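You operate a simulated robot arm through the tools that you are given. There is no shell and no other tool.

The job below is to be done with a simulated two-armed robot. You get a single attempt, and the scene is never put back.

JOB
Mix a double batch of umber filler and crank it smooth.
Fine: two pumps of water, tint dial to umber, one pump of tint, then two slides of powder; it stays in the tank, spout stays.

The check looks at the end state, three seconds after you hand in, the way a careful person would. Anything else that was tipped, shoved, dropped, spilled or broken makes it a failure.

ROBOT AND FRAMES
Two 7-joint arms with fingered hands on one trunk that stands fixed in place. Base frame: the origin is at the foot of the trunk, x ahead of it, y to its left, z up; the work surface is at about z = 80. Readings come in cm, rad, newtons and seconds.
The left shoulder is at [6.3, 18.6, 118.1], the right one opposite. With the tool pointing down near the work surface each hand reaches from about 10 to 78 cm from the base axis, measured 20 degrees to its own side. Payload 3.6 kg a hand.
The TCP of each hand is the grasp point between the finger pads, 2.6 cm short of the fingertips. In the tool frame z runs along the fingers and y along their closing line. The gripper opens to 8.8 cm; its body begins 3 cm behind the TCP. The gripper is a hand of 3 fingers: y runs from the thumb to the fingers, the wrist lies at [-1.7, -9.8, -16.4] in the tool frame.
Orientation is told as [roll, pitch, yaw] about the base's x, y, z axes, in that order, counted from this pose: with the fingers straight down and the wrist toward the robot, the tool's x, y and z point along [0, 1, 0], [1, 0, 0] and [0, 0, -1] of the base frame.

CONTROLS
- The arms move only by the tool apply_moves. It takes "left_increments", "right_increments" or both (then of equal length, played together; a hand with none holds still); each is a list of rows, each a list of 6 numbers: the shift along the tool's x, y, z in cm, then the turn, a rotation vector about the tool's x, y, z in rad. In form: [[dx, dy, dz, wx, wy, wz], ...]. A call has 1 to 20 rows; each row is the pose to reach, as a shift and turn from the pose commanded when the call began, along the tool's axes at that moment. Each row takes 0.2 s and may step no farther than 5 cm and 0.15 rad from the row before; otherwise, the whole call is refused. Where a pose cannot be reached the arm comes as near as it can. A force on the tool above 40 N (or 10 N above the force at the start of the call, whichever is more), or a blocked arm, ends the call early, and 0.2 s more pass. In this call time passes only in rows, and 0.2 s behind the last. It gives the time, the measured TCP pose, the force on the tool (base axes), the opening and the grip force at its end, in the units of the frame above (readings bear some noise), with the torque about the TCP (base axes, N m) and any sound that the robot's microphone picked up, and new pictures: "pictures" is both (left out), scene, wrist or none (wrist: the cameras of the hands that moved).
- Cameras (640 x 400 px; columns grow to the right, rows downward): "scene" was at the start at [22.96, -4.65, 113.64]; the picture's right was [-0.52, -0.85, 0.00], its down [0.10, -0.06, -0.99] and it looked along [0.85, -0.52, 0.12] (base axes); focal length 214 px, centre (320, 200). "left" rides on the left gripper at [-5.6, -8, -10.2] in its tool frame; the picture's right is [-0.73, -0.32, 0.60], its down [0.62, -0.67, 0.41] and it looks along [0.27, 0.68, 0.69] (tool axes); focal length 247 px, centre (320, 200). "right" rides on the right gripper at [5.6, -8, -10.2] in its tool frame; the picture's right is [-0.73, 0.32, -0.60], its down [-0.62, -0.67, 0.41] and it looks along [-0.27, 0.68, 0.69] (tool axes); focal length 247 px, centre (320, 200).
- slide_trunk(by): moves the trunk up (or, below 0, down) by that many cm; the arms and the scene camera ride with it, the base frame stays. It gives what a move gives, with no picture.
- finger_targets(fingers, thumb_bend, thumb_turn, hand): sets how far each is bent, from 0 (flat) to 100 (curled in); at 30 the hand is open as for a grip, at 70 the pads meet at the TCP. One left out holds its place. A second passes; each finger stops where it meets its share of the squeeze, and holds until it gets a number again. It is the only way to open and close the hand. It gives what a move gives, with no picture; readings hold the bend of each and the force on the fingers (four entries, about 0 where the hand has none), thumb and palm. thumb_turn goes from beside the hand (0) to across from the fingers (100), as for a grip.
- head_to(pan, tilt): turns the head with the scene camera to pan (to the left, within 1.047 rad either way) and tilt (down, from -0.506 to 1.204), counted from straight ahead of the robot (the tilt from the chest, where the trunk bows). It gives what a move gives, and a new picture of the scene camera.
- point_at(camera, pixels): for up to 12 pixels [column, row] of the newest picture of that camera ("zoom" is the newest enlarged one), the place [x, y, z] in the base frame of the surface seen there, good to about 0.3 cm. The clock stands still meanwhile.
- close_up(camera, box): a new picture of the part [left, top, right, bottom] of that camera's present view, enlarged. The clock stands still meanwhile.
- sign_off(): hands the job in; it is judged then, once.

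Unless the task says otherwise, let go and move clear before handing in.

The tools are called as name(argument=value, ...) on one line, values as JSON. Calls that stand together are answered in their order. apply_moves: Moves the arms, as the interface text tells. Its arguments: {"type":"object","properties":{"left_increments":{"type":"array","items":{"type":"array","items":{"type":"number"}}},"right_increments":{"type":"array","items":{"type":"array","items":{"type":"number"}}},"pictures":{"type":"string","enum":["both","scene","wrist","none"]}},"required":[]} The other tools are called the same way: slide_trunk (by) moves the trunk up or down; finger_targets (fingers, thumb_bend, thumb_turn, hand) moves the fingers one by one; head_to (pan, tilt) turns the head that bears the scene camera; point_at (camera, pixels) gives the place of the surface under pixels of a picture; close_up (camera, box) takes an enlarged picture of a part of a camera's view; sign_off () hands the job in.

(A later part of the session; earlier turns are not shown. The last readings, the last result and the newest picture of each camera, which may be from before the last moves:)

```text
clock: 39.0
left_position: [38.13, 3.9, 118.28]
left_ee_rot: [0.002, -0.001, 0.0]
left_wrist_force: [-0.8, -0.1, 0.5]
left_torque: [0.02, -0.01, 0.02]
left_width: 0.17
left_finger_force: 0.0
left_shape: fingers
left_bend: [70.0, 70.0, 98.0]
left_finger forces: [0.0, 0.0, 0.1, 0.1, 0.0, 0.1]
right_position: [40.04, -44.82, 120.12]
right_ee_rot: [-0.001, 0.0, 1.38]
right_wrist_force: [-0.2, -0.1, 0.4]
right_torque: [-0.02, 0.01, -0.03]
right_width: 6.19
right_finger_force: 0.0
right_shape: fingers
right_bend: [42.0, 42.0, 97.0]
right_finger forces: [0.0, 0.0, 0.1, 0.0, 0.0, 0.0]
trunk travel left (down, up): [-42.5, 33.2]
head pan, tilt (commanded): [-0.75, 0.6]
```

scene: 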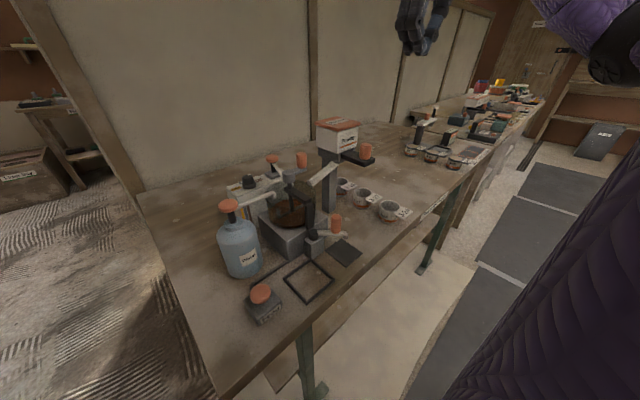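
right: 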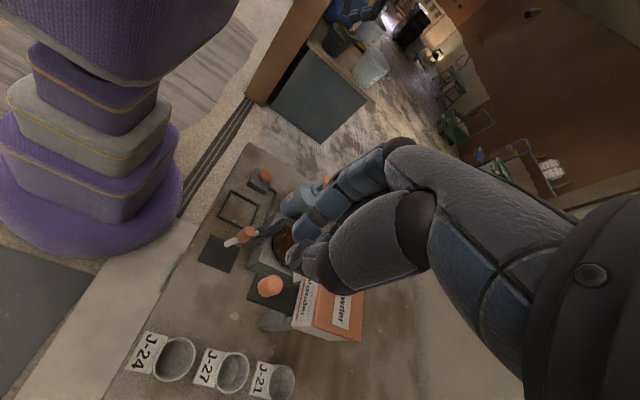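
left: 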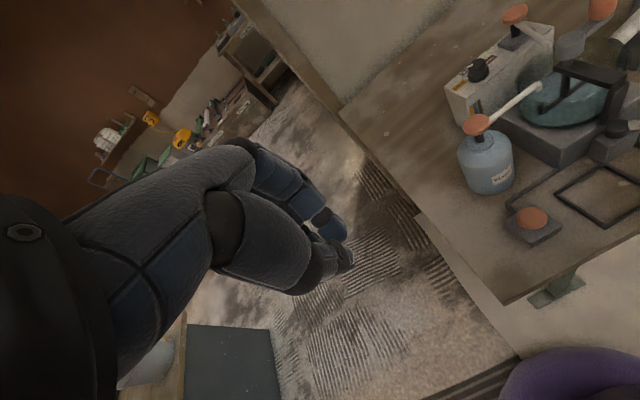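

The hand reached yaw 1.38 in front of the slide and the knob shows at (270,286) in the right picture. I'll measure the knob from this top view.

close_up(camera="right", box=[210, 250, 370, 350])

point_at(camera="zoom", pixels=[[240, 145], [215, 130], [270, 130], [240, 115], [240, 170], [210, 170], [155, 150], [190, 230], [320, 230], [345, 130], [375, 215], [420, 130]])

```text
4.00 times, centred on (290, 300) of right
```

zoom: 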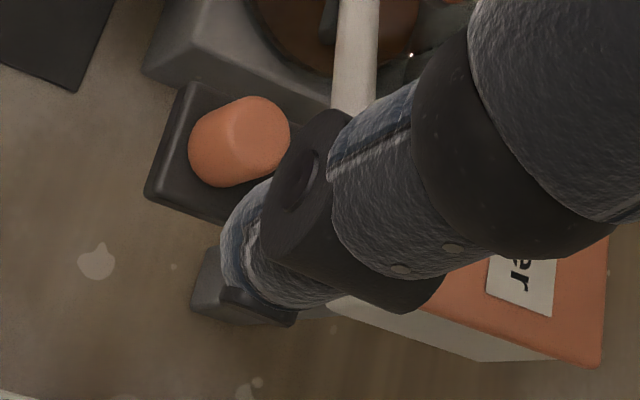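

```text
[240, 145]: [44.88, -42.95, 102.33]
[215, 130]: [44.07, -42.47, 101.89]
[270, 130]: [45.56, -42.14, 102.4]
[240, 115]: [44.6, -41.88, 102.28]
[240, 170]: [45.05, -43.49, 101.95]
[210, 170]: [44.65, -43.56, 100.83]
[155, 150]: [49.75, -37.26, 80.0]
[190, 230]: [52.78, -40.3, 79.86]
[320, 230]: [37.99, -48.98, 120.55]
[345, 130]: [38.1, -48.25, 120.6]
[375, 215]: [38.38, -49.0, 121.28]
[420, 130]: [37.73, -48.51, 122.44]
```

The knob axis is at about (45.1,-42.1), 2.6 cm wide, top 102.3. I'll finish the turn to 90° and move above it at z≈110.

apply_moves(right_increments=[[-1.5, 1.2, 0, 0, 0, -0.1], [-3.0, 2.5, 0, 0, 0, -0.19], [-4.2, 3.68, 0, 0, 0, -0.19], [-4.2, 3.68, 4, 0, 0, -0.19], [-4.2, 3.68, 8, 0, 0, -0.19]], pictures="both")

close_up(camera="scene", box=[300, 60, 460, 160])

```text
clock: 40.2
left_position: [38.18, 3.9, 118.25]
left_ee_rot: [0.001, -0.001, 0.0]
left_wrist_force: [-0.5, 0.0, 0.3]
left_torque: [-0.05, -0.02, 0.02]
left_width: 0.18
left_finger_force: 0.0
left_shape: fingers
left_bend: [70.0, 70.0, 98.0]
left_finger forces: [0.1, 0.0, 0.0, 0.1, 0.1, 0.0]
right_position: [44.81, -41.96, 111.93]
right_ee_rot: [-0.001, 0.001, 1.571]
right_wrist_force: [-0.2, -0.4, 0.0]
right_torque: [-0.01, -0.01, 0.03]
right_width: 6.24
right_finger_force: 0.1
right_shape: fingers
right_bend: [42.0, 42.0, 97.0]
right_finger forces: [0.0, 0.1, 0.0, 0.0, 0.0, 0.0]
trunk travel left (down, up): [-42.5, 33.2]
head pan, tilt (commanded): [-0.75, 0.6]
```

scene: 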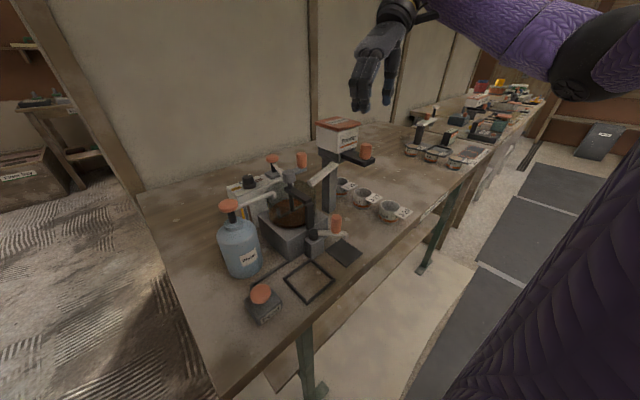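
right: 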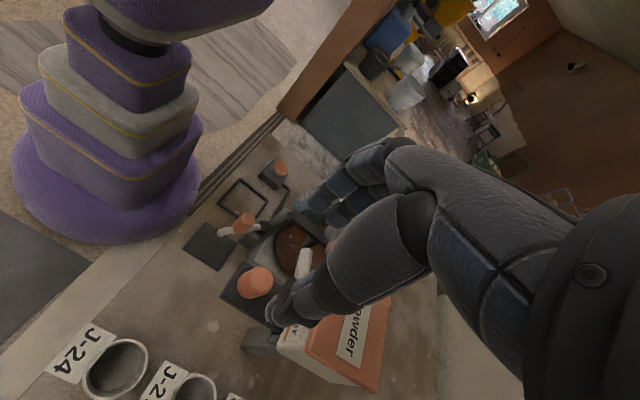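

```text
4.00 times, centred on (380, 110) of scene
```

zoom: 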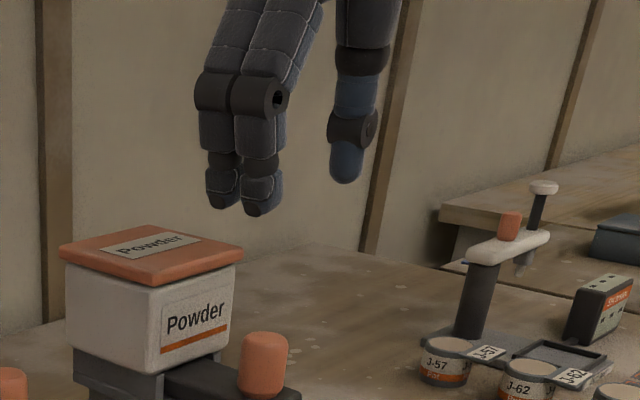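

The hand is squared up above the knob: fingers on its left, thumb on its right. I'll tilt the wrist back slightly (0.25 rad) and lower to z≈105 to check alignment.

apply_moves(right_increments=[[0, 0, 1, 0, -0.13, 0], [-0.1, -0.1, 3, 0, -0.25, 0], [-0.1, -0.1, 5, 0, -0.25, 0], [-0.1, -0.1, 7, 0, -0.25, 0]], pictures="both")

close_up(camera="scene", box=[300, 80, 428, 160])

close_up(camera="right", box=[200, 180, 360, 280])

```text
clock: 41.2
left_position: [38.13, 3.87, 118.32]
left_ee_rot: [0.001, 0.0, -0.001]
left_wrist_force: [0.3, 0.1, -0.2]
left_torque: [0.02, -0.02, -0.01]
left_width: 0.17
left_finger_force: 0.0
left_shape: fingers
left_bend: [70.0, 70.0, 98.0]
left_finger forces: [0.0, 0.0, 0.1, 0.0, 0.0, 0.1]
right_position: [44.96, -42.22, 105.21]
right_ee_rot: [-0.251, 0.0, 1.573]
right_wrist_force: [-0.5, 0.2, -0.1]
right_torque: [0.0, 0.02, -0.01]
right_width: 6.19
right_finger_force: 0.1
right_shape: fingers
right_bend: [42.0, 42.0, 97.0]
right_finger forces: [0.0, 0.0, 0.0, 0.0, 0.0, 0.0]
trunk travel left (down, up): [-42.5, 33.2]
head pan, tilt (commanded): [-0.75, 0.6]
```

scene: 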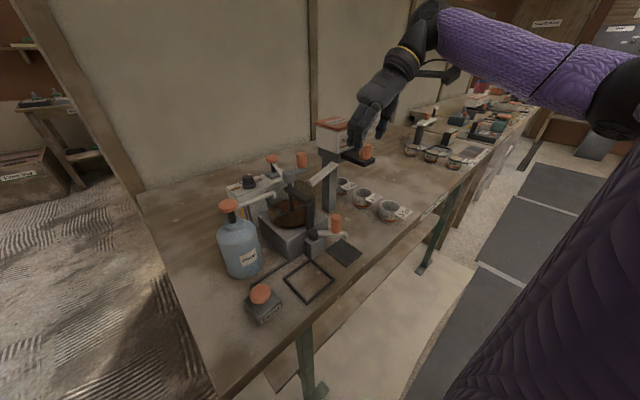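
right: 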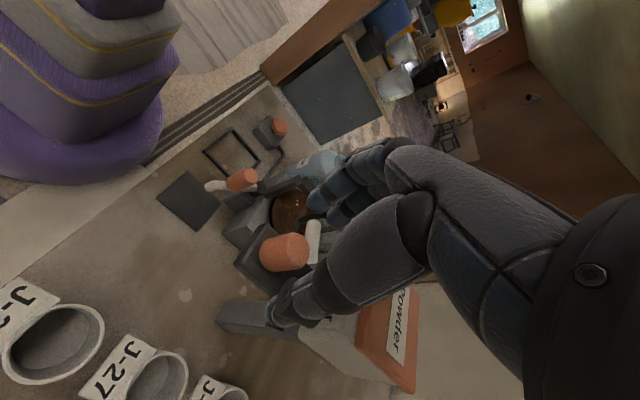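

```text
5.00 times, centred on (364, 120) of scene
```

zoom: 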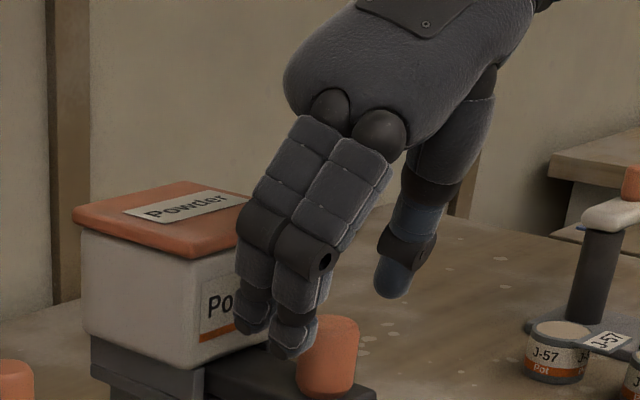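

```text
4.00 times, centred on (280, 230) of right
```

zoom: 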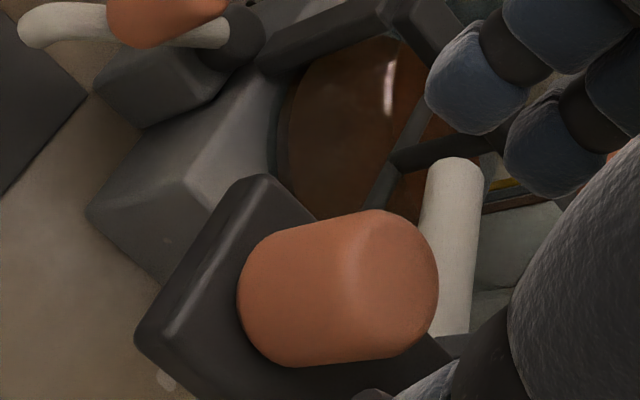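

The knob is between the fingers and thumb. I'll check tip positions and knob top to fine-tune before lowering.

point_at(camera="scene", pixels=[[349, 144], [357, 149], [378, 138], [366, 144], [370, 155], [358, 154], [349, 105]])

point_at(camera="zoom", pixels=[[385, 220], [425, 275], [370, 280], [400, 340], [300, 240], [270, 350], [390, 285], [150, 330], [265, 185]])

```text
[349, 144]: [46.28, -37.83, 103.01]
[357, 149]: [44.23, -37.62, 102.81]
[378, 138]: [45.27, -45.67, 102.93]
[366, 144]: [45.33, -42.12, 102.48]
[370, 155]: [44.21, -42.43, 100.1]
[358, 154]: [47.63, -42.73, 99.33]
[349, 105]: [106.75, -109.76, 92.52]
```

```text
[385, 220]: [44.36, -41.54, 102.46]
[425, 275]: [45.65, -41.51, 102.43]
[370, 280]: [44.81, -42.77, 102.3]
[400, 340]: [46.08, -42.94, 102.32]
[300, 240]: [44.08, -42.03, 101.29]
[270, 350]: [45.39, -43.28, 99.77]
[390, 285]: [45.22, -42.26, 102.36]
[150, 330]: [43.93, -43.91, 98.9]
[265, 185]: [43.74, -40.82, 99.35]
```

The knob centre is (45.2,-42.25), very near the TCP. I'll lower 2.8 cm to bring the pads around it and then close gently.

apply_moves(right_increments=[[0.2, 0, 1.2, 0, 0, 0], [0.4, 0, 2.2, 0, 0, 0], [0.5, 0, 2.7, 0, 0, 0]], pictures="scene")

finger_targets(hand="right", fingers=66, thumb_bend=66)

close_up(camera="scene", box=[300, 80, 428, 160])

close_up(camera="right", box=[200, 180, 360, 280])

```text
clock: 42.0
left_position: [38.08, 3.94, 118.2]
left_ee_rot: [0.0, 0.001, 0.0]
left_wrist_force: [0.7, -0.9, 0.6]
left_torque: [-0.01, 0.01, 0.01]
left_width: 0.16
left_finger_force: 0.1
left_shape: fingers
left_bend: [70.0, 70.0, 98.0]
left_finger forces: [0.1, 0.0, 0.0, 0.1, 0.0, 0.1]
right_position: [45.08, -42.12, 102.37]
right_ee_rot: [-0.25, 0.001, 1.571]
right_wrist_force: [0.5, 0.3, 0.6]
right_torque: [-0.02, 0.02, 0.03]
right_width: 6.2
right_finger_force: 0.1
right_shape: fingers
right_bend: [42.0, 42.0, 97.0]
right_finger forces: [0.1, 0.0, 0.0, 0.0, 0.1, 0.0]
trunk travel left (down, up): [-42.5, 33.2]
head pan, tilt (commanded): [-0.75, 0.6]
```

scene: 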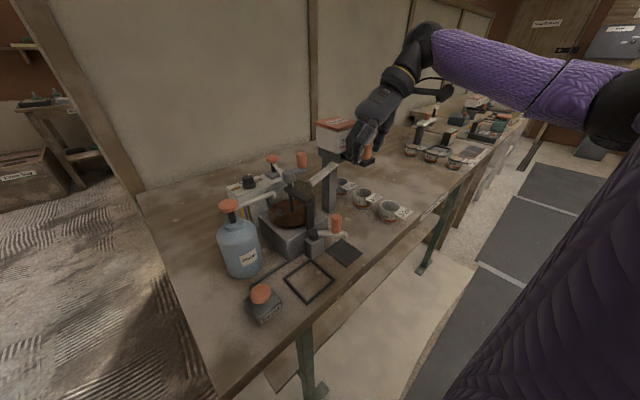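

```text
clock: 43.0
left_position: [38.09, 3.95, 118.31]
left_ee_rot: [0.0, 0.001, -0.001]
left_wrist_force: [0.5, 0.7, -0.1]
left_torque: [0.02, 0.01, 0.0]
left_width: 0.15
left_finger_force: 0.1
left_shape: fingers
left_bend: [70.0, 70.0, 98.0]
left_finger forces: [0.0, 0.0, 0.0, 0.1, 0.0, 0.0]
right_position: [45.15, -41.99, 102.42]
right_ee_rot: [-0.25, -0.001, 1.569]
right_wrist_force: [0.6, 4.5, -1.1]
right_torque: [0.19, -0.05, -0.01]
right_width: 2.11
right_finger_force: 5.7
right_shape: fingers
right_bend: [61.0, 62.0, 97.0]
right_finger forces: [7.7, 0.0, 0.1, 0.0, 2.9, 0.0]
trunk travel left (down, up): [-42.5, 33.2]
head pan, tilt (commanded): [-0.75, 0.6]
```

```text
5.00 times, centred on (364, 120) of scene
```

zoom: 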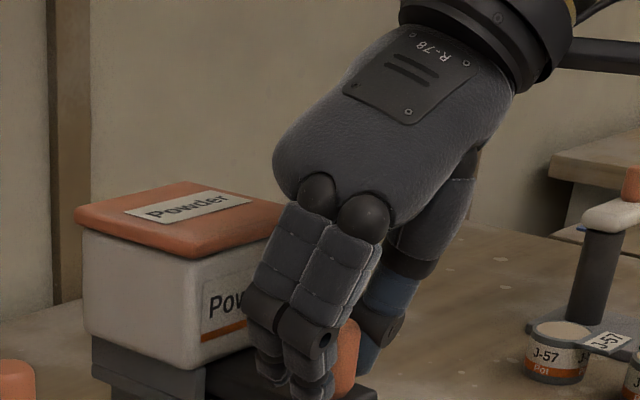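

```text
4.00 times, centred on (280, 230) of right
```

zoom: 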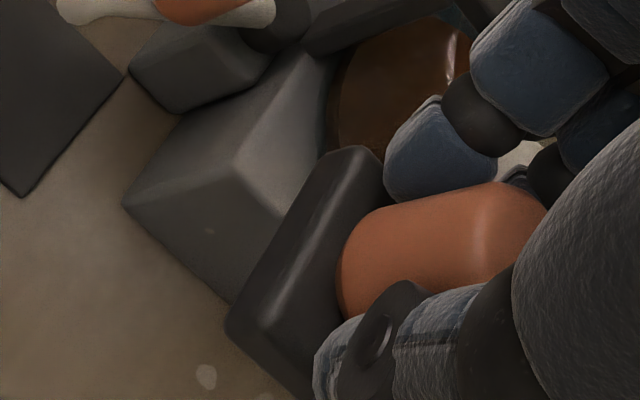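

The knob is pinched (opening 2.1). I'll test the direction with a small 1 cm pull toward the robot and read the force.

apply_moves(right_increments=[[0.3, 0, -0.08, 0, 0, 0], [0.6, 0, -0.15, 0, 0, 0], [0.97, 0, -0.25, 0, 0, 0]], pictures="both")

close_up(camera="right", box=[200, 180, 360, 280])

close_up(camera="scene", box=[300, 80, 428, 160])

```text
clock: 43.8
left_position: [38.13, 3.93, 118.27]
left_ee_rot: [-0.001, 0.001, -0.001]
left_wrist_force: [1.1, 0.5, 0.0]
left_torque: [-0.02, 0.0, -0.01]
left_width: 0.17
left_finger_force: 0.1
left_shape: fingers
left_bend: [70.0, 70.0, 98.0]
left_finger forces: [0.0, 0.0, 0.1, 0.1, 0.0, 0.0]
right_position: [44.12, -42.1, 102.45]
right_ee_rot: [-0.249, 0.001, 1.57]
right_wrist_force: [0.2, 5.4, 1.0]
right_torque: [0.16, 0.03, -0.01]
right_width: 2.14
right_finger_force: 5.0
right_shape: fingers
right_bend: [61.0, 62.0, 97.0]
right_finger forces: [8.1, 0.1, 0.0, 0.0, 2.7, 0.0]
trunk travel left (down, up): [-42.5, 33.2]
head pan, tilt (commanded): [-0.75, 0.6]
```

scene: 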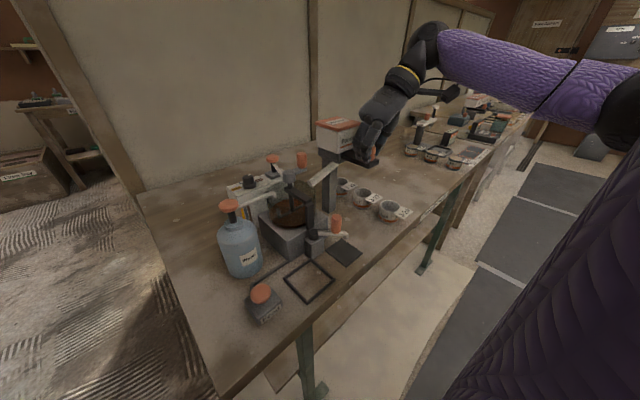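
right: 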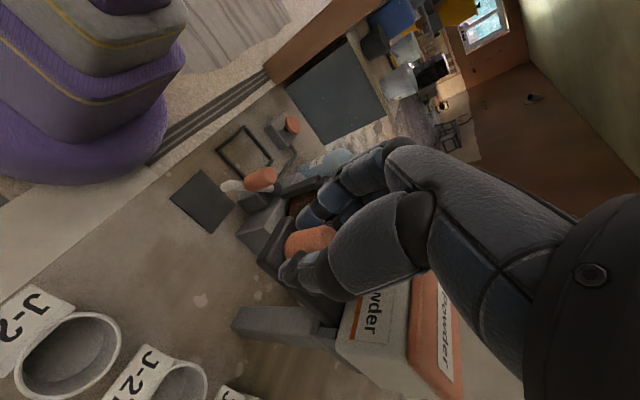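

```text
4.00 times, centred on (280, 230) of right
```

zoom: 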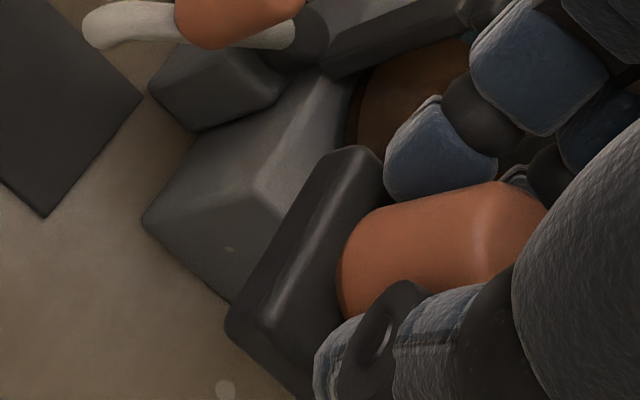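

```text
5.00 times, centred on (364, 120) of scene
```

zoom: 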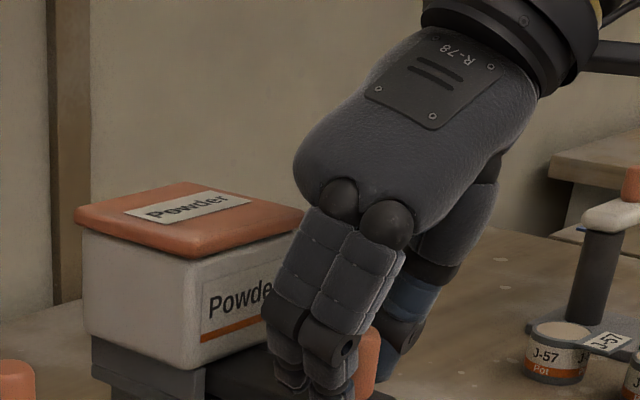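

The slide follows the pull freely (force near 0 in x), so pulling out is the stroke. I'll keep pulling in small steps and watch for the end stop or a sound.

apply_moves(right_increments=[[0.5, 0, -0.12, 0, 0, 0], [1.0, 0, -0.25, 0, 0, 0], [1.5, 0, -0.38, 0, 0, 0], [2.0, 0, -0.51, 0, 0, 0]], pictures="both")

close_up(camera="scene", box=[240, 120, 400, 220])

close_up(camera="right", box=[200, 180, 360, 280])

```text
clock: 44.8
left_position: [38.08, 4.0, 118.33]
left_ee_rot: [-0.001, 0.0, 0.001]
left_wrist_force: [-0.2, -0.3, 0.7]
left_torque: [0.01, 0.0, -0.06]
left_width: 0.17
left_finger_force: 0.0
left_shape: fingers
left_bend: [70.0, 70.0, 98.0]
left_finger forces: [0.0, 0.1, 0.0, 0.0, 0.1, 0.0]
right_position: [42.06, -42.09, 102.39]
right_ee_rot: [-0.25, -0.001, 1.568]
right_wrist_force: [-1.5, 5.2, 2.8]
right_torque: [0.27, 0.0, 0.0]
right_width: 2.15
right_finger_force: 5.4
right_shape: fingers
right_bend: [61.0, 62.0, 97.0]
right_finger forces: [8.4, 0.0, 0.1, 0.0, 2.7, 0.1]
trunk travel left (down, up): [-42.5, 33.2]
head pan, tilt (commanded): [-0.75, 0.6]
```

scene: 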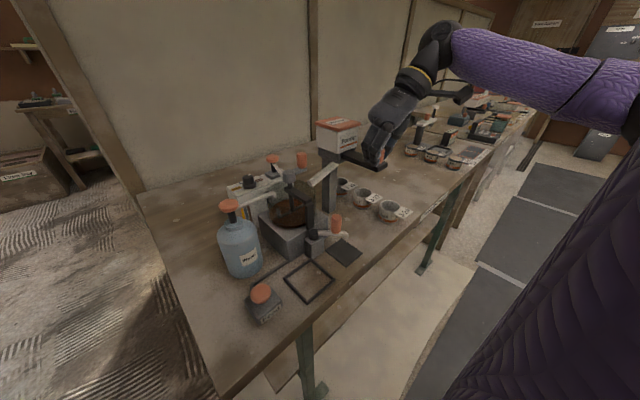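
right: 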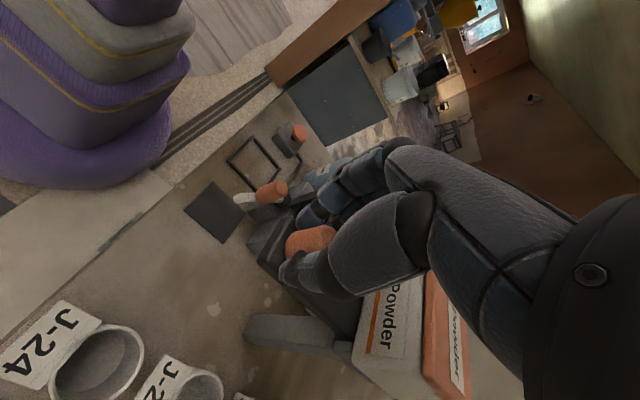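

```text
4.00 times, centred on (320, 170) of scene
```

zoom: 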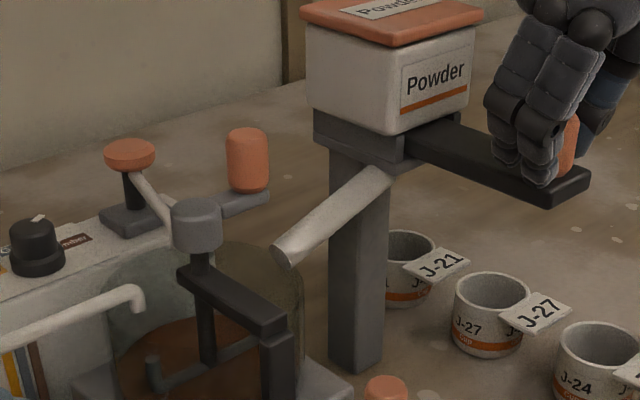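

```text
4.00 times, centred on (280, 230) of right
```

zoom: 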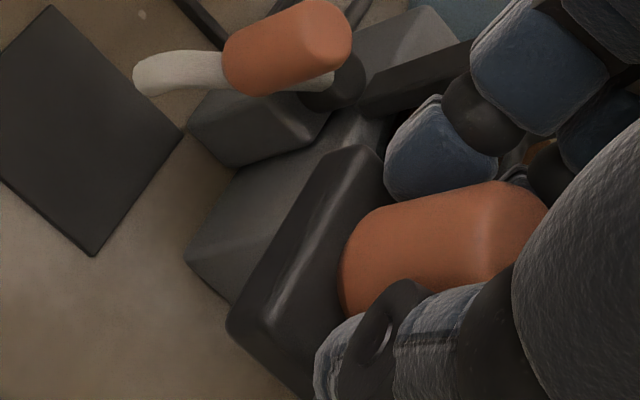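

The plate has come out 3 cm with almost no resistance and no powder seen yet. I'll pull another centimetre gently, feeling for the stop.

apply_moves(right_increments=[[0.3, 0, -0.08, 0, 0, 0], [0.6, 0, -0.15, 0, 0, 0], [0.97, 0, -0.25, 0, 0, 0]], pictures="scene")

close_up(camera="scene", box=[240, 120, 400, 220])

close_up(camera="right", box=[200, 180, 360, 280])

```text
clock: 45.6
left_position: [38.09, 4.01, 118.32]
left_ee_rot: [0.0, 0.0, 0.001]
left_wrist_force: [-0.3, 0.1, -0.5]
left_torque: [0.0, -0.01, 0.02]
left_width: 0.17
left_finger_force: 0.1
left_shape: fingers
left_bend: [70.0, 70.0, 98.0]
left_finger forces: [0.1, 0.0, 0.0, 0.0, 0.0, 0.1]
right_position: [41.02, -42.05, 102.39]
right_ee_rot: [-0.252, 0.0, 1.568]
right_wrist_force: [1.5, 2.8, 2.0]
right_torque: [0.18, -0.05, -0.1]
right_width: 2.12
right_finger_force: 6.1
right_shape: fingers
right_bend: [61.0, 62.0, 97.0]
right_finger forces: [8.1, 0.0, 0.0, 0.1, 3.5, 0.0]
trunk travel left (down, up): [-42.5, 33.2]
head pan, tilt (commanded): [-0.75, 0.6]
```

scene: 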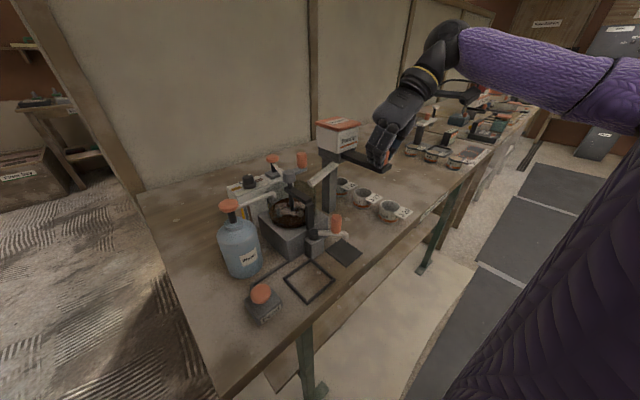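

```text
4.00 times, centred on (320, 170) of scene
```

zoom: 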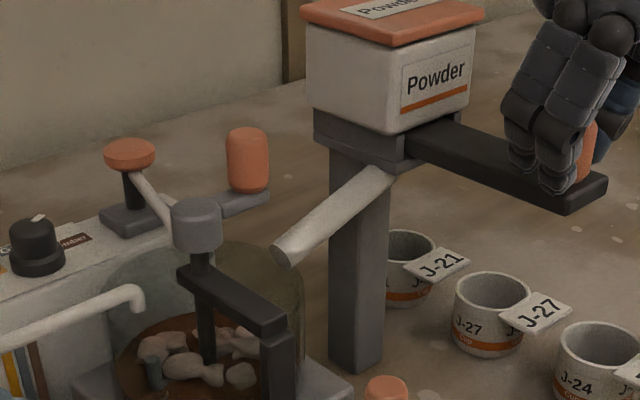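

```text
4.00 times, centred on (280, 230) of right
```

zoom: 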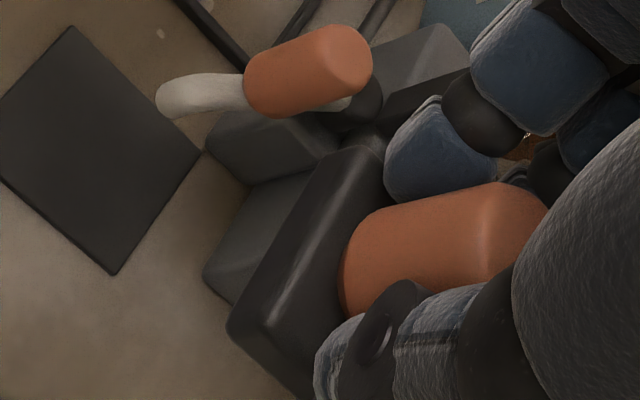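

Lumps of powder have dropped into the tank (zoom (200,370)), so the first slide fired between 3 and 4 cm. I'll push the slide all the way back in to re-arm it.

apply_moves(right_increments=[[-0.6, 0, 0.15, 0, 0, 0], [-1.2, 0, 0.3, 0, 0, 0], [-1.8, 0, 0.46, 0, 0, 0], [-2.4, 0, 0.61, 0, 0, 0], [-3.0, 0, 0.76, 0, 0, 0], [-3.6, 0, 0.92, 0, 0, 0], [-3.95, 0, 1.0, 0, 0, 0]], pictures="scene")

close_up(camera="scene", box=[240, 120, 400, 220])

close_up(camera="right", box=[200, 180, 360, 280])

```text
clock: 47.2
left_position: [38.14, 4.06, 118.23]
left_ee_rot: [0.0, 0.002, -0.001]
left_wrist_force: [-0.6, -0.2, -0.8]
left_torque: [0.01, 0.0, 0.01]
left_width: 0.19
left_finger_force: 0.1
left_shape: fingers
left_bend: [70.0, 70.0, 98.0]
left_finger forces: [0.0, 0.0, 0.0, 0.1, 0.0, 0.0]
right_position: [45.02, -41.98, 102.43]
right_ee_rot: [-0.251, 0.002, 1.57]
right_wrist_force: [-0.7, 6.0, 2.3]
right_torque: [0.3, 0.03, -0.01]
right_width: 2.14
right_finger_force: 6.2
right_shape: fingers
right_bend: [61.0, 63.0, 97.0]
right_finger forces: [9.7, 0.1, 0.0, 0.0, 2.8, 0.0]
trunk travel left (down, up): [-42.5, 33.2]
head pan, tilt (commanded): [-0.75, 0.6]
```

scene: 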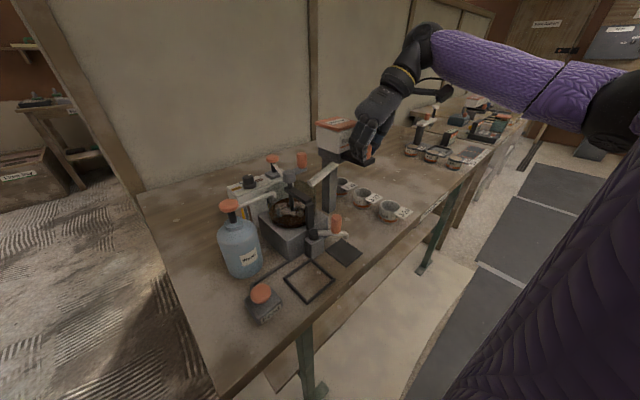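

```text
4.00 times, centred on (320, 170) of scene
```

zoom: 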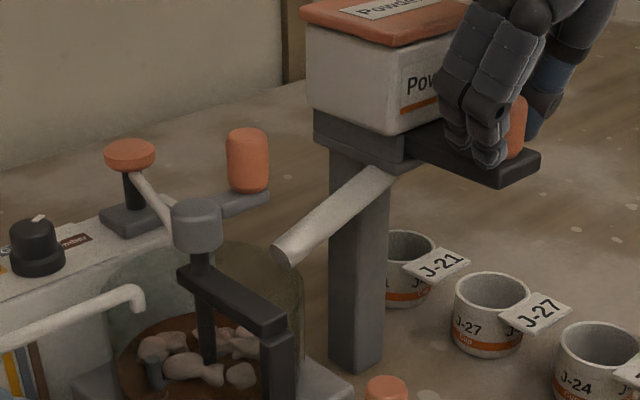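

```text
4.00 times, centred on (280, 230) of right
```

zoom: 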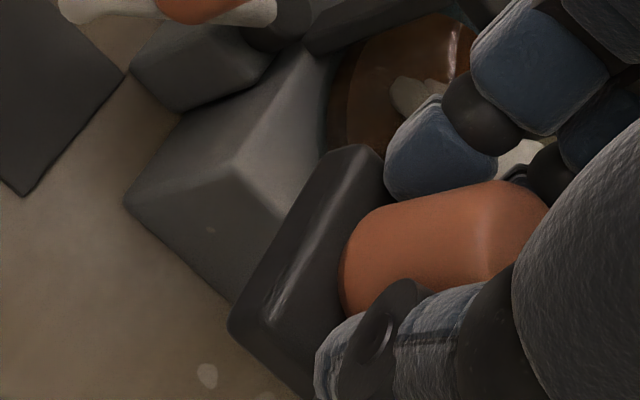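

The slide is nearly home (x 45.02 against 45.15 at first). I'll nudge it in the last bit until it meets its stop.

apply_moves(right_increments=[[-0.15, 0, 0.04, 0, 0, 0], [-0.3, 0, 0.08, 0, 0, 0]], pictures="none")

```text
clock: 47.8
left_position: [38.01, 3.97, 118.28]
left_ee_rot: [0.001, -0.001, -0.003]
left_wrist_force: [0.4, 0.5, 0.2]
left_torque: [0.0, -0.03, 0.01]
left_width: 0.18
left_finger_force: 0.1
left_shape: fingers
left_bend: [70.0, 70.0, 98.0]
left_finger forces: [0.0, 0.1, 0.0, 0.1, 0.0, 0.0]
right_position: [45.23, -42.2, 102.55]
right_ee_rot: [-0.248, 0.0, 1.572]
right_wrist_force: [-5.2, 6.7, 0.0]
right_torque: [0.23, 0.15, 0.0]
right_width: 2.13
right_finger_force: 6.2
right_shape: fingers
right_bend: [61.0, 63.0, 97.0]
right_finger forces: [9.5, 0.1, 0.0, 0.1, 3.0, 0.0]
trunk travel left (down, up): [-42.5, 33.2]
head pan, tilt (commanded): [-0.75, 0.6]
```

The -5.2 N reaction shows the slide is home against its stop. Second pull now, to the same depth as the first (x≈41.0).

apply_moves(right_increments=[[0.6, 0, -0.15, 0, 0, 0], [1.2, 0, -0.3, 0, 0, 0], [1.8, 0, -0.46, 0, 0, 0], [2.4, 0, -0.61, 0, 0, 0], [3.0, 0, -0.76, 0, 0, 0], [3.6, 0, -0.92, 0, 0, 0], [4.2, 0, -1.07, 0, 0, 0]], pictures="scene")

close_up(camera="scene", box=[240, 120, 400, 220])

close_up(camera="right", box=[200, 180, 360, 280])

```text
clock: 49.4
left_position: [38.17, 4.03, 118.22]
left_ee_rot: [-0.001, -0.001, -0.001]
left_wrist_force: [0.0, 0.2, 0.0]
left_torque: [0.01, -0.01, -0.01]
left_width: 0.17
left_finger_force: 0.1
left_shape: fingers
left_bend: [70.0, 70.0, 98.0]
left_finger forces: [0.0, 0.0, 0.0, 0.0, 0.0, 0.1]
right_position: [41.09, -42.01, 102.46]
right_ee_rot: [-0.25, 0.0, 1.57]
right_wrist_force: [1.2, 3.3, 2.4]
right_torque: [0.12, -0.03, -0.07]
right_width: 2.12
right_finger_force: 6.0
right_shape: fingers
right_bend: [61.0, 63.0, 97.0]
right_finger forces: [7.6, 0.0, 0.1, 0.0, 4.0, 0.0]
trunk travel left (down, up): [-42.5, 33.2]
head pan, tilt (commanded): [-0.75, 0.6]
```

scene: 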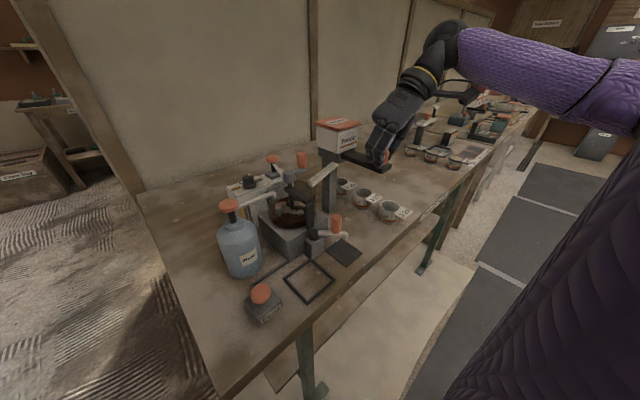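

```text
4.00 times, centred on (320, 170) of scene
```

zoom: 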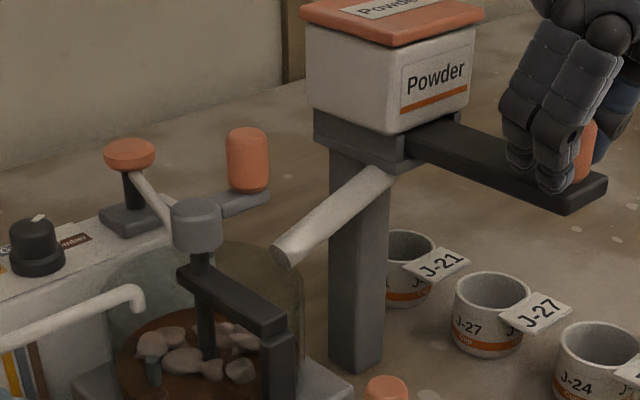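

```text
4.00 times, centred on (280, 230) of right
```

zoom: 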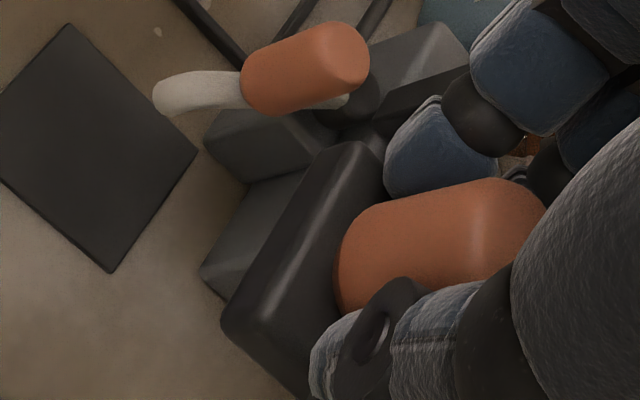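

The lumps stand higher in the tank than after the first slide, so the second charge dropped. I'll push the slide home and then take a closer look at the tank.

apply_moves(right_increments=[[-0.6, 0, 0.15, 0, 0, 0], [-1.2, 0, 0.3, 0, 0, 0], [-1.8, 0, 0.46, 0, 0, 0], [-2.4, 0, 0.61, 0, 0, 0], [-3.0, 0, 0.76, 0, 0, 0], [-3.6, 0, 0.92, 0, 0, 0], [-4.0, 0, 1.02, 0, 0, 0], [-4.2, 0, 1.07, 0, 0, 0]], pictures="scene")

close_up(camera="scene", box=[240, 120, 400, 220])

close_up(camera="scene", box=[256, 180, 336, 230])

```text
clock: 51.2
left_position: [38.1, 3.95, 118.36]
left_ee_rot: [-0.003, -0.001, 0.001]
left_wrist_force: [0.0, -0.1, -0.4]
left_torque: [0.03, -0.02, 0.03]
left_width: 0.18
left_finger_force: 0.3
left_shape: fingers
left_bend: [70.0, 70.0, 98.0]
left_finger forces: [0.0, 0.0, 0.0, 0.0, 0.1, 0.1]
right_position: [45.24, -42.02, 102.59]
right_ee_rot: [-0.246, -0.001, 1.571]
right_wrist_force: [-6.5, 6.1, 3.8]
right_torque: [0.23, 0.19, 0.03]
right_width: 2.09
right_finger_force: 7.4
right_shape: fingers
right_bend: [61.0, 63.0, 97.0]
right_finger forces: [11.4, 0.0, 0.0, 0.0, 3.5, 0.0]
trunk travel left (down, up): [-42.5, 33.2]
head pan, tilt (commanded): [-0.75, 0.6]
```

scene: 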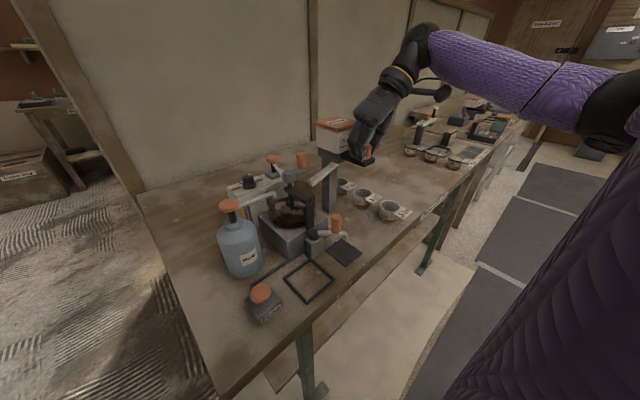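

```text
4.00 times, centred on (320, 170) of scene
```

zoom: 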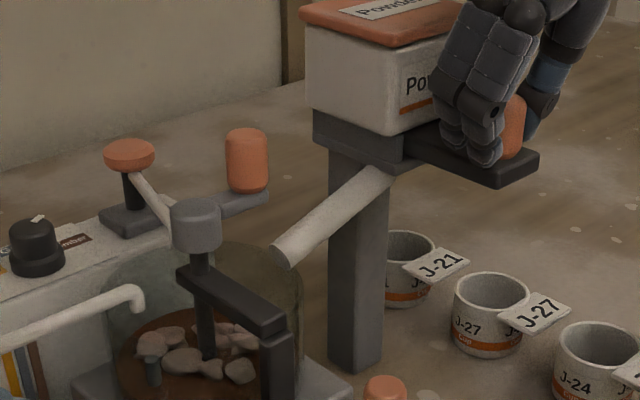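

```text
8.00 times, centred on (296, 205) of scene
```

zoom: 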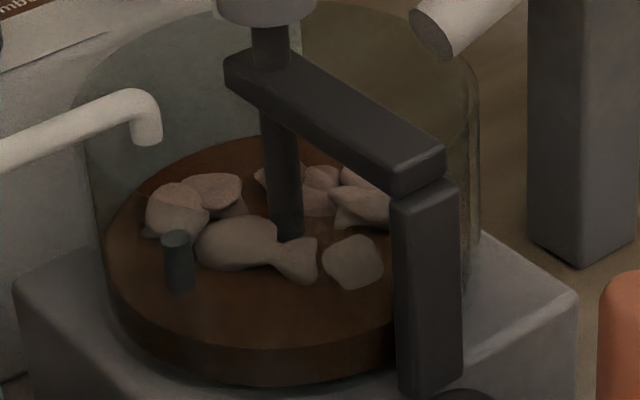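

Level check on the tank, then I'll release the slide knob.

point_at(camera="zoom", pixels=[[140, 270], [200, 310], [280, 320], [350, 310], [130, 230], [250, 160], [300, 365]])

finger_targets(hand="right", fingers=42, thumb_bend=42)

close_up(camera="scene", box=[300, 80, 428, 160])

```text
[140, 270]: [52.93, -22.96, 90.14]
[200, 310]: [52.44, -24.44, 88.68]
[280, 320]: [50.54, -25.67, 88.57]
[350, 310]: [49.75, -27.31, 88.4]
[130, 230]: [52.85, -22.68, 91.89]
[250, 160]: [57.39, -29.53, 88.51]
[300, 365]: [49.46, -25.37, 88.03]
```

```text
clock: 52.2
left_position: [38.25, 4.03, 118.37]
left_ee_rot: [-0.001, 0.0, -0.001]
left_wrist_force: [0.1, -0.1, 0.1]
left_torque: [0.01, 0.0, -0.01]
left_width: 0.17
left_finger_force: 0.0
left_shape: fingers
left_bend: [70.0, 70.0, 98.0]
left_finger forces: [0.1, 0.0, 0.1, 0.1, 0.0, 0.0]
right_position: [45.35, -42.23, 102.47]
right_ee_rot: [-0.25, 0.0, 1.57]
right_wrist_force: [-0.3, 0.3, 0.8]
right_torque: [-0.02, 0.04, 0.01]
right_width: 6.19
right_finger_force: 0.1
right_shape: fingers
right_bend: [42.0, 42.0, 97.0]
right_finger forces: [0.1, 0.0, 0.0, 0.1, 0.1, 0.0]
trunk travel left (down, up): [-42.5, 33.2]
head pan, tilt (commanded): [-0.75, 0.6]
```

```text
5.00 times, centred on (364, 120) of scene
```

zoom: 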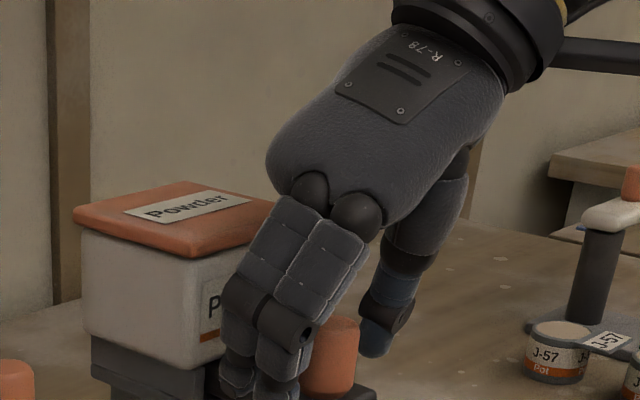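

Level is up to about 88.5 and the slide is home and released. I'll lift the right hand straight up and away, removing the tilt.

apply_moves(right_increments=[[-0.8, 0, -3, 0, 0, 0], [-1.6, 0, -6.4, 0, 0, 0], [-1.5, 0, -10, 0, 0.1, 0], [-1.5, 0, -14, 0, 0.25, 0]], pictures="scene")

close_up(camera="scene", box=[240, 110, 400, 210])

```text
clock: 53.2
left_position: [38.16, 3.88, 118.28]
left_ee_rot: [0.0, 0.001, 0.0]
left_wrist_force: [-0.3, 0.0, -0.4]
left_torque: [-0.03, -0.02, 0.05]
left_width: 0.15
left_finger_force: 0.0
left_shape: fingers
left_bend: [70.0, 70.0, 98.0]
left_finger forces: [0.0, 0.0, 0.1, 0.1, 0.0, 0.0]
right_position: [43.27, -42.29, 116.46]
right_ee_rot: [0.0, 0.001, 1.571]
right_wrist_force: [0.3, 0.5, -0.5]
right_torque: [-0.01, -0.01, 0.02]
right_width: 6.21
right_finger_force: 0.0
right_shape: fingers
right_bend: [42.0, 42.0, 97.0]
right_finger forces: [0.0, 0.0, 0.0, 0.0, 0.0, 0.1]
trunk travel left (down, up): [-42.5, 33.2]
head pan, tilt (commanded): [-0.75, 0.6]
```

scene: 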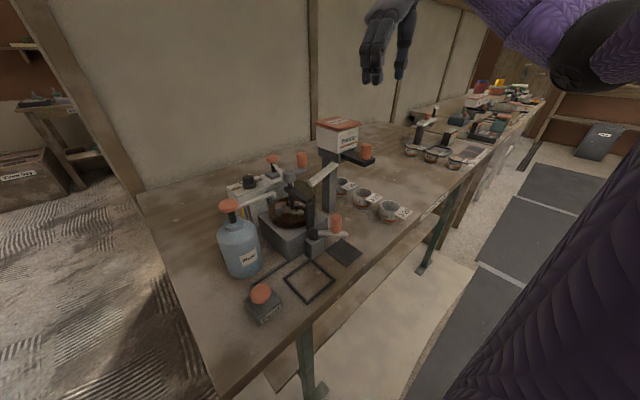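

```text
4.00 times, centred on (320, 160) of scene
```

zoom: 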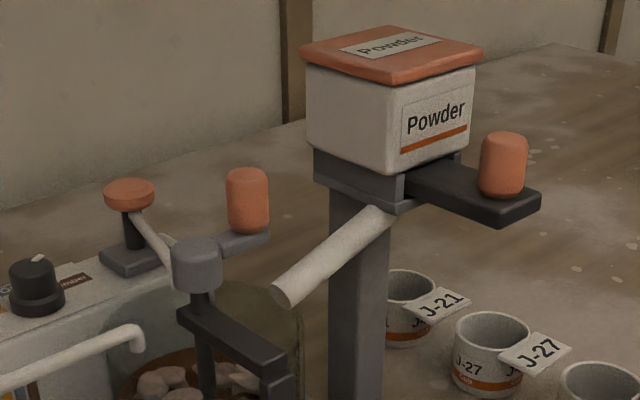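

The slide, hopper and cups look undisturbed. Next I'll turn the hand back to yaw -0.3 and bring it toward the crank.

apply_moves(right_increments=[[0, 0.6, -1, 0, 0, 0.13], [0, 1.2, -2, 0, 0, 0.27], [0, 1.9, -2, 0, 0, 0.4], [-0.2, 2.5, -2, 0, 0, 0.54], [-0.4, 3.2, -2, 0, 0, 0.67], [-0.6, 3.9, -2, 0, 0, 0.8], [-0.8, 4.5, -2, 0, 0, 0.94], [-1.0, 5.2, -2, 0, 0, 1.07], [-1.3, 5.8, -2, 0, 0, 1.2], [-1.6, 6.5, -2, 0, 0, 1.34], [-1.9, 7.1, -2, 0, 0, 1.47], [-2.1, 7.8, -2, 0, 0, 1.6], [-2.3, 8.4, -2, 0, 0, 1.74], [-2.5, 9, -2, 0, 0, 1.87]], pictures="both")

close_up(camera="right", box=[150, 230, 310, 330])

```text
clock: 56.2
left_position: [38.21, 3.91, 118.22]
left_ee_rot: [0.0, 0.0, 0.0]
left_wrist_force: [-0.3, 0.0, 0.2]
left_torque: [-0.01, 0.03, -0.02]
left_width: 0.17
left_finger_force: 0.2
left_shape: fingers
left_bend: [70.0, 70.0, 98.0]
left_finger forces: [0.0, 0.0, 0.1, 0.1, 0.0, 0.0]
right_position: [45.98, -33.0, 118.27]
right_ee_rot: [0.001, -0.001, -0.301]
right_wrist_force: [-0.3, 0.6, -0.4]
right_torque: [0.03, -0.02, -0.02]
right_width: 6.2
right_finger_force: 0.1
right_shape: fingers
right_bend: [42.0, 42.0, 97.0]
right_finger forces: [0.0, 0.1, 0.0, 0.0, 0.0, 0.0]
trunk travel left (down, up): [-42.5, 33.2]
head pan, tilt (commanded): [-0.75, 0.6]
```

scene: 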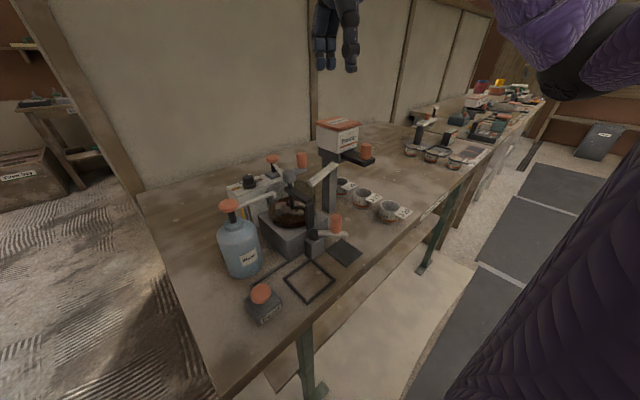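
right: 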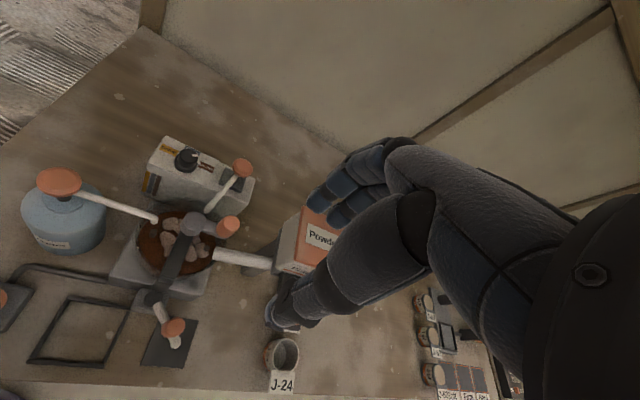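

```text
4.00 times, centred on (230, 280) of right
```

zoom: 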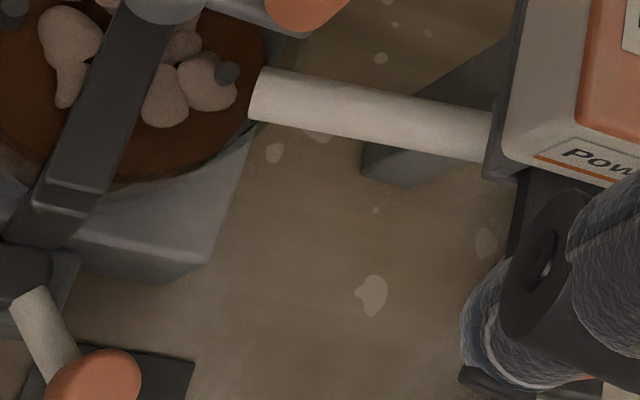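

The crank hub shows at (193,222) and its knob at (229,227) in the right picture. I'll measure hub and knob closely to get the crank radius.

close_up(camera="right", box=[160, 190, 256, 250])

point_at(camera="zoom", pixels=[[220, 210], [160, 205], [270, 215], [220, 170], [470, 215], [440, 240], [500, 225], [470, 190], [470, 250], [350, 255], [400, 255]])

close_up(camera="scene", box=[250, 140, 346, 200])

point_at(camera="zoom", pixels=[[235, 270], [235, 310], [345, 150], [345, 180], [345, 100], [320, 130], [370, 130], [320, 210], [360, 230], [230, 345]])

```text
6.67 times, centred on (208, 220) of right
```

zoom: 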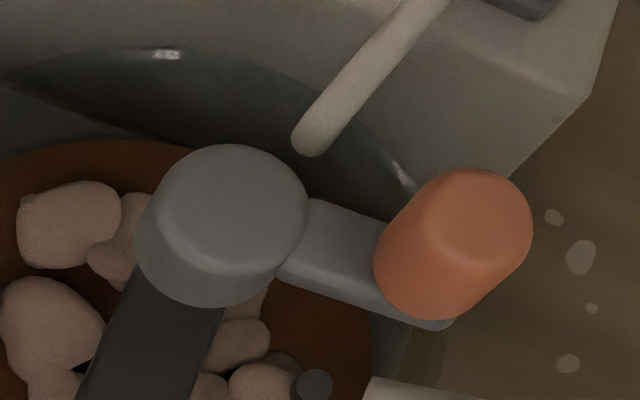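

```text
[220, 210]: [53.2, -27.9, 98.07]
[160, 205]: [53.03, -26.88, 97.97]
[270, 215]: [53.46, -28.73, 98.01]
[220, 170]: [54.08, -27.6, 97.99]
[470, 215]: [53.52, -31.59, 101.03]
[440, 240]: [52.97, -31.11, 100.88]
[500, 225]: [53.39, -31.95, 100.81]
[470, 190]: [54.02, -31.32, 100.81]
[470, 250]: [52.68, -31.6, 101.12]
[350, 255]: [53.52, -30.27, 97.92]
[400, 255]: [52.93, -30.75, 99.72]
```

```text
6.67 times, centred on (298, 170) of scene
```

zoom: 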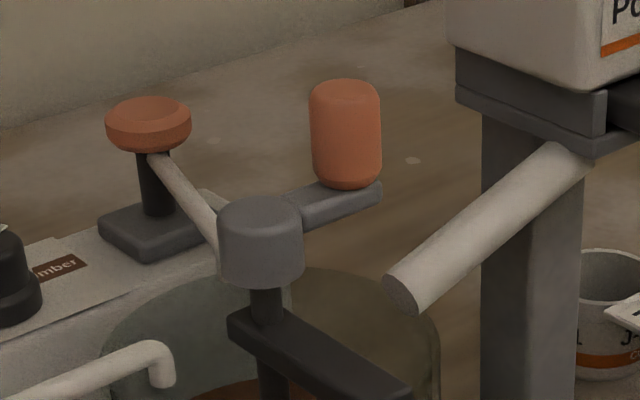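

```text
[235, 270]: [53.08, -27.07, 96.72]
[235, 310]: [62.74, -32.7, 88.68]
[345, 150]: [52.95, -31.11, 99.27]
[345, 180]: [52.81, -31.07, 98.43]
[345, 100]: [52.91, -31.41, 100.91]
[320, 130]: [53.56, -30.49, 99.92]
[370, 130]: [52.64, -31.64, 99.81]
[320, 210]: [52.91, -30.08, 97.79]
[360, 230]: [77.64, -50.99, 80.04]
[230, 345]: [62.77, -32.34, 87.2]
```

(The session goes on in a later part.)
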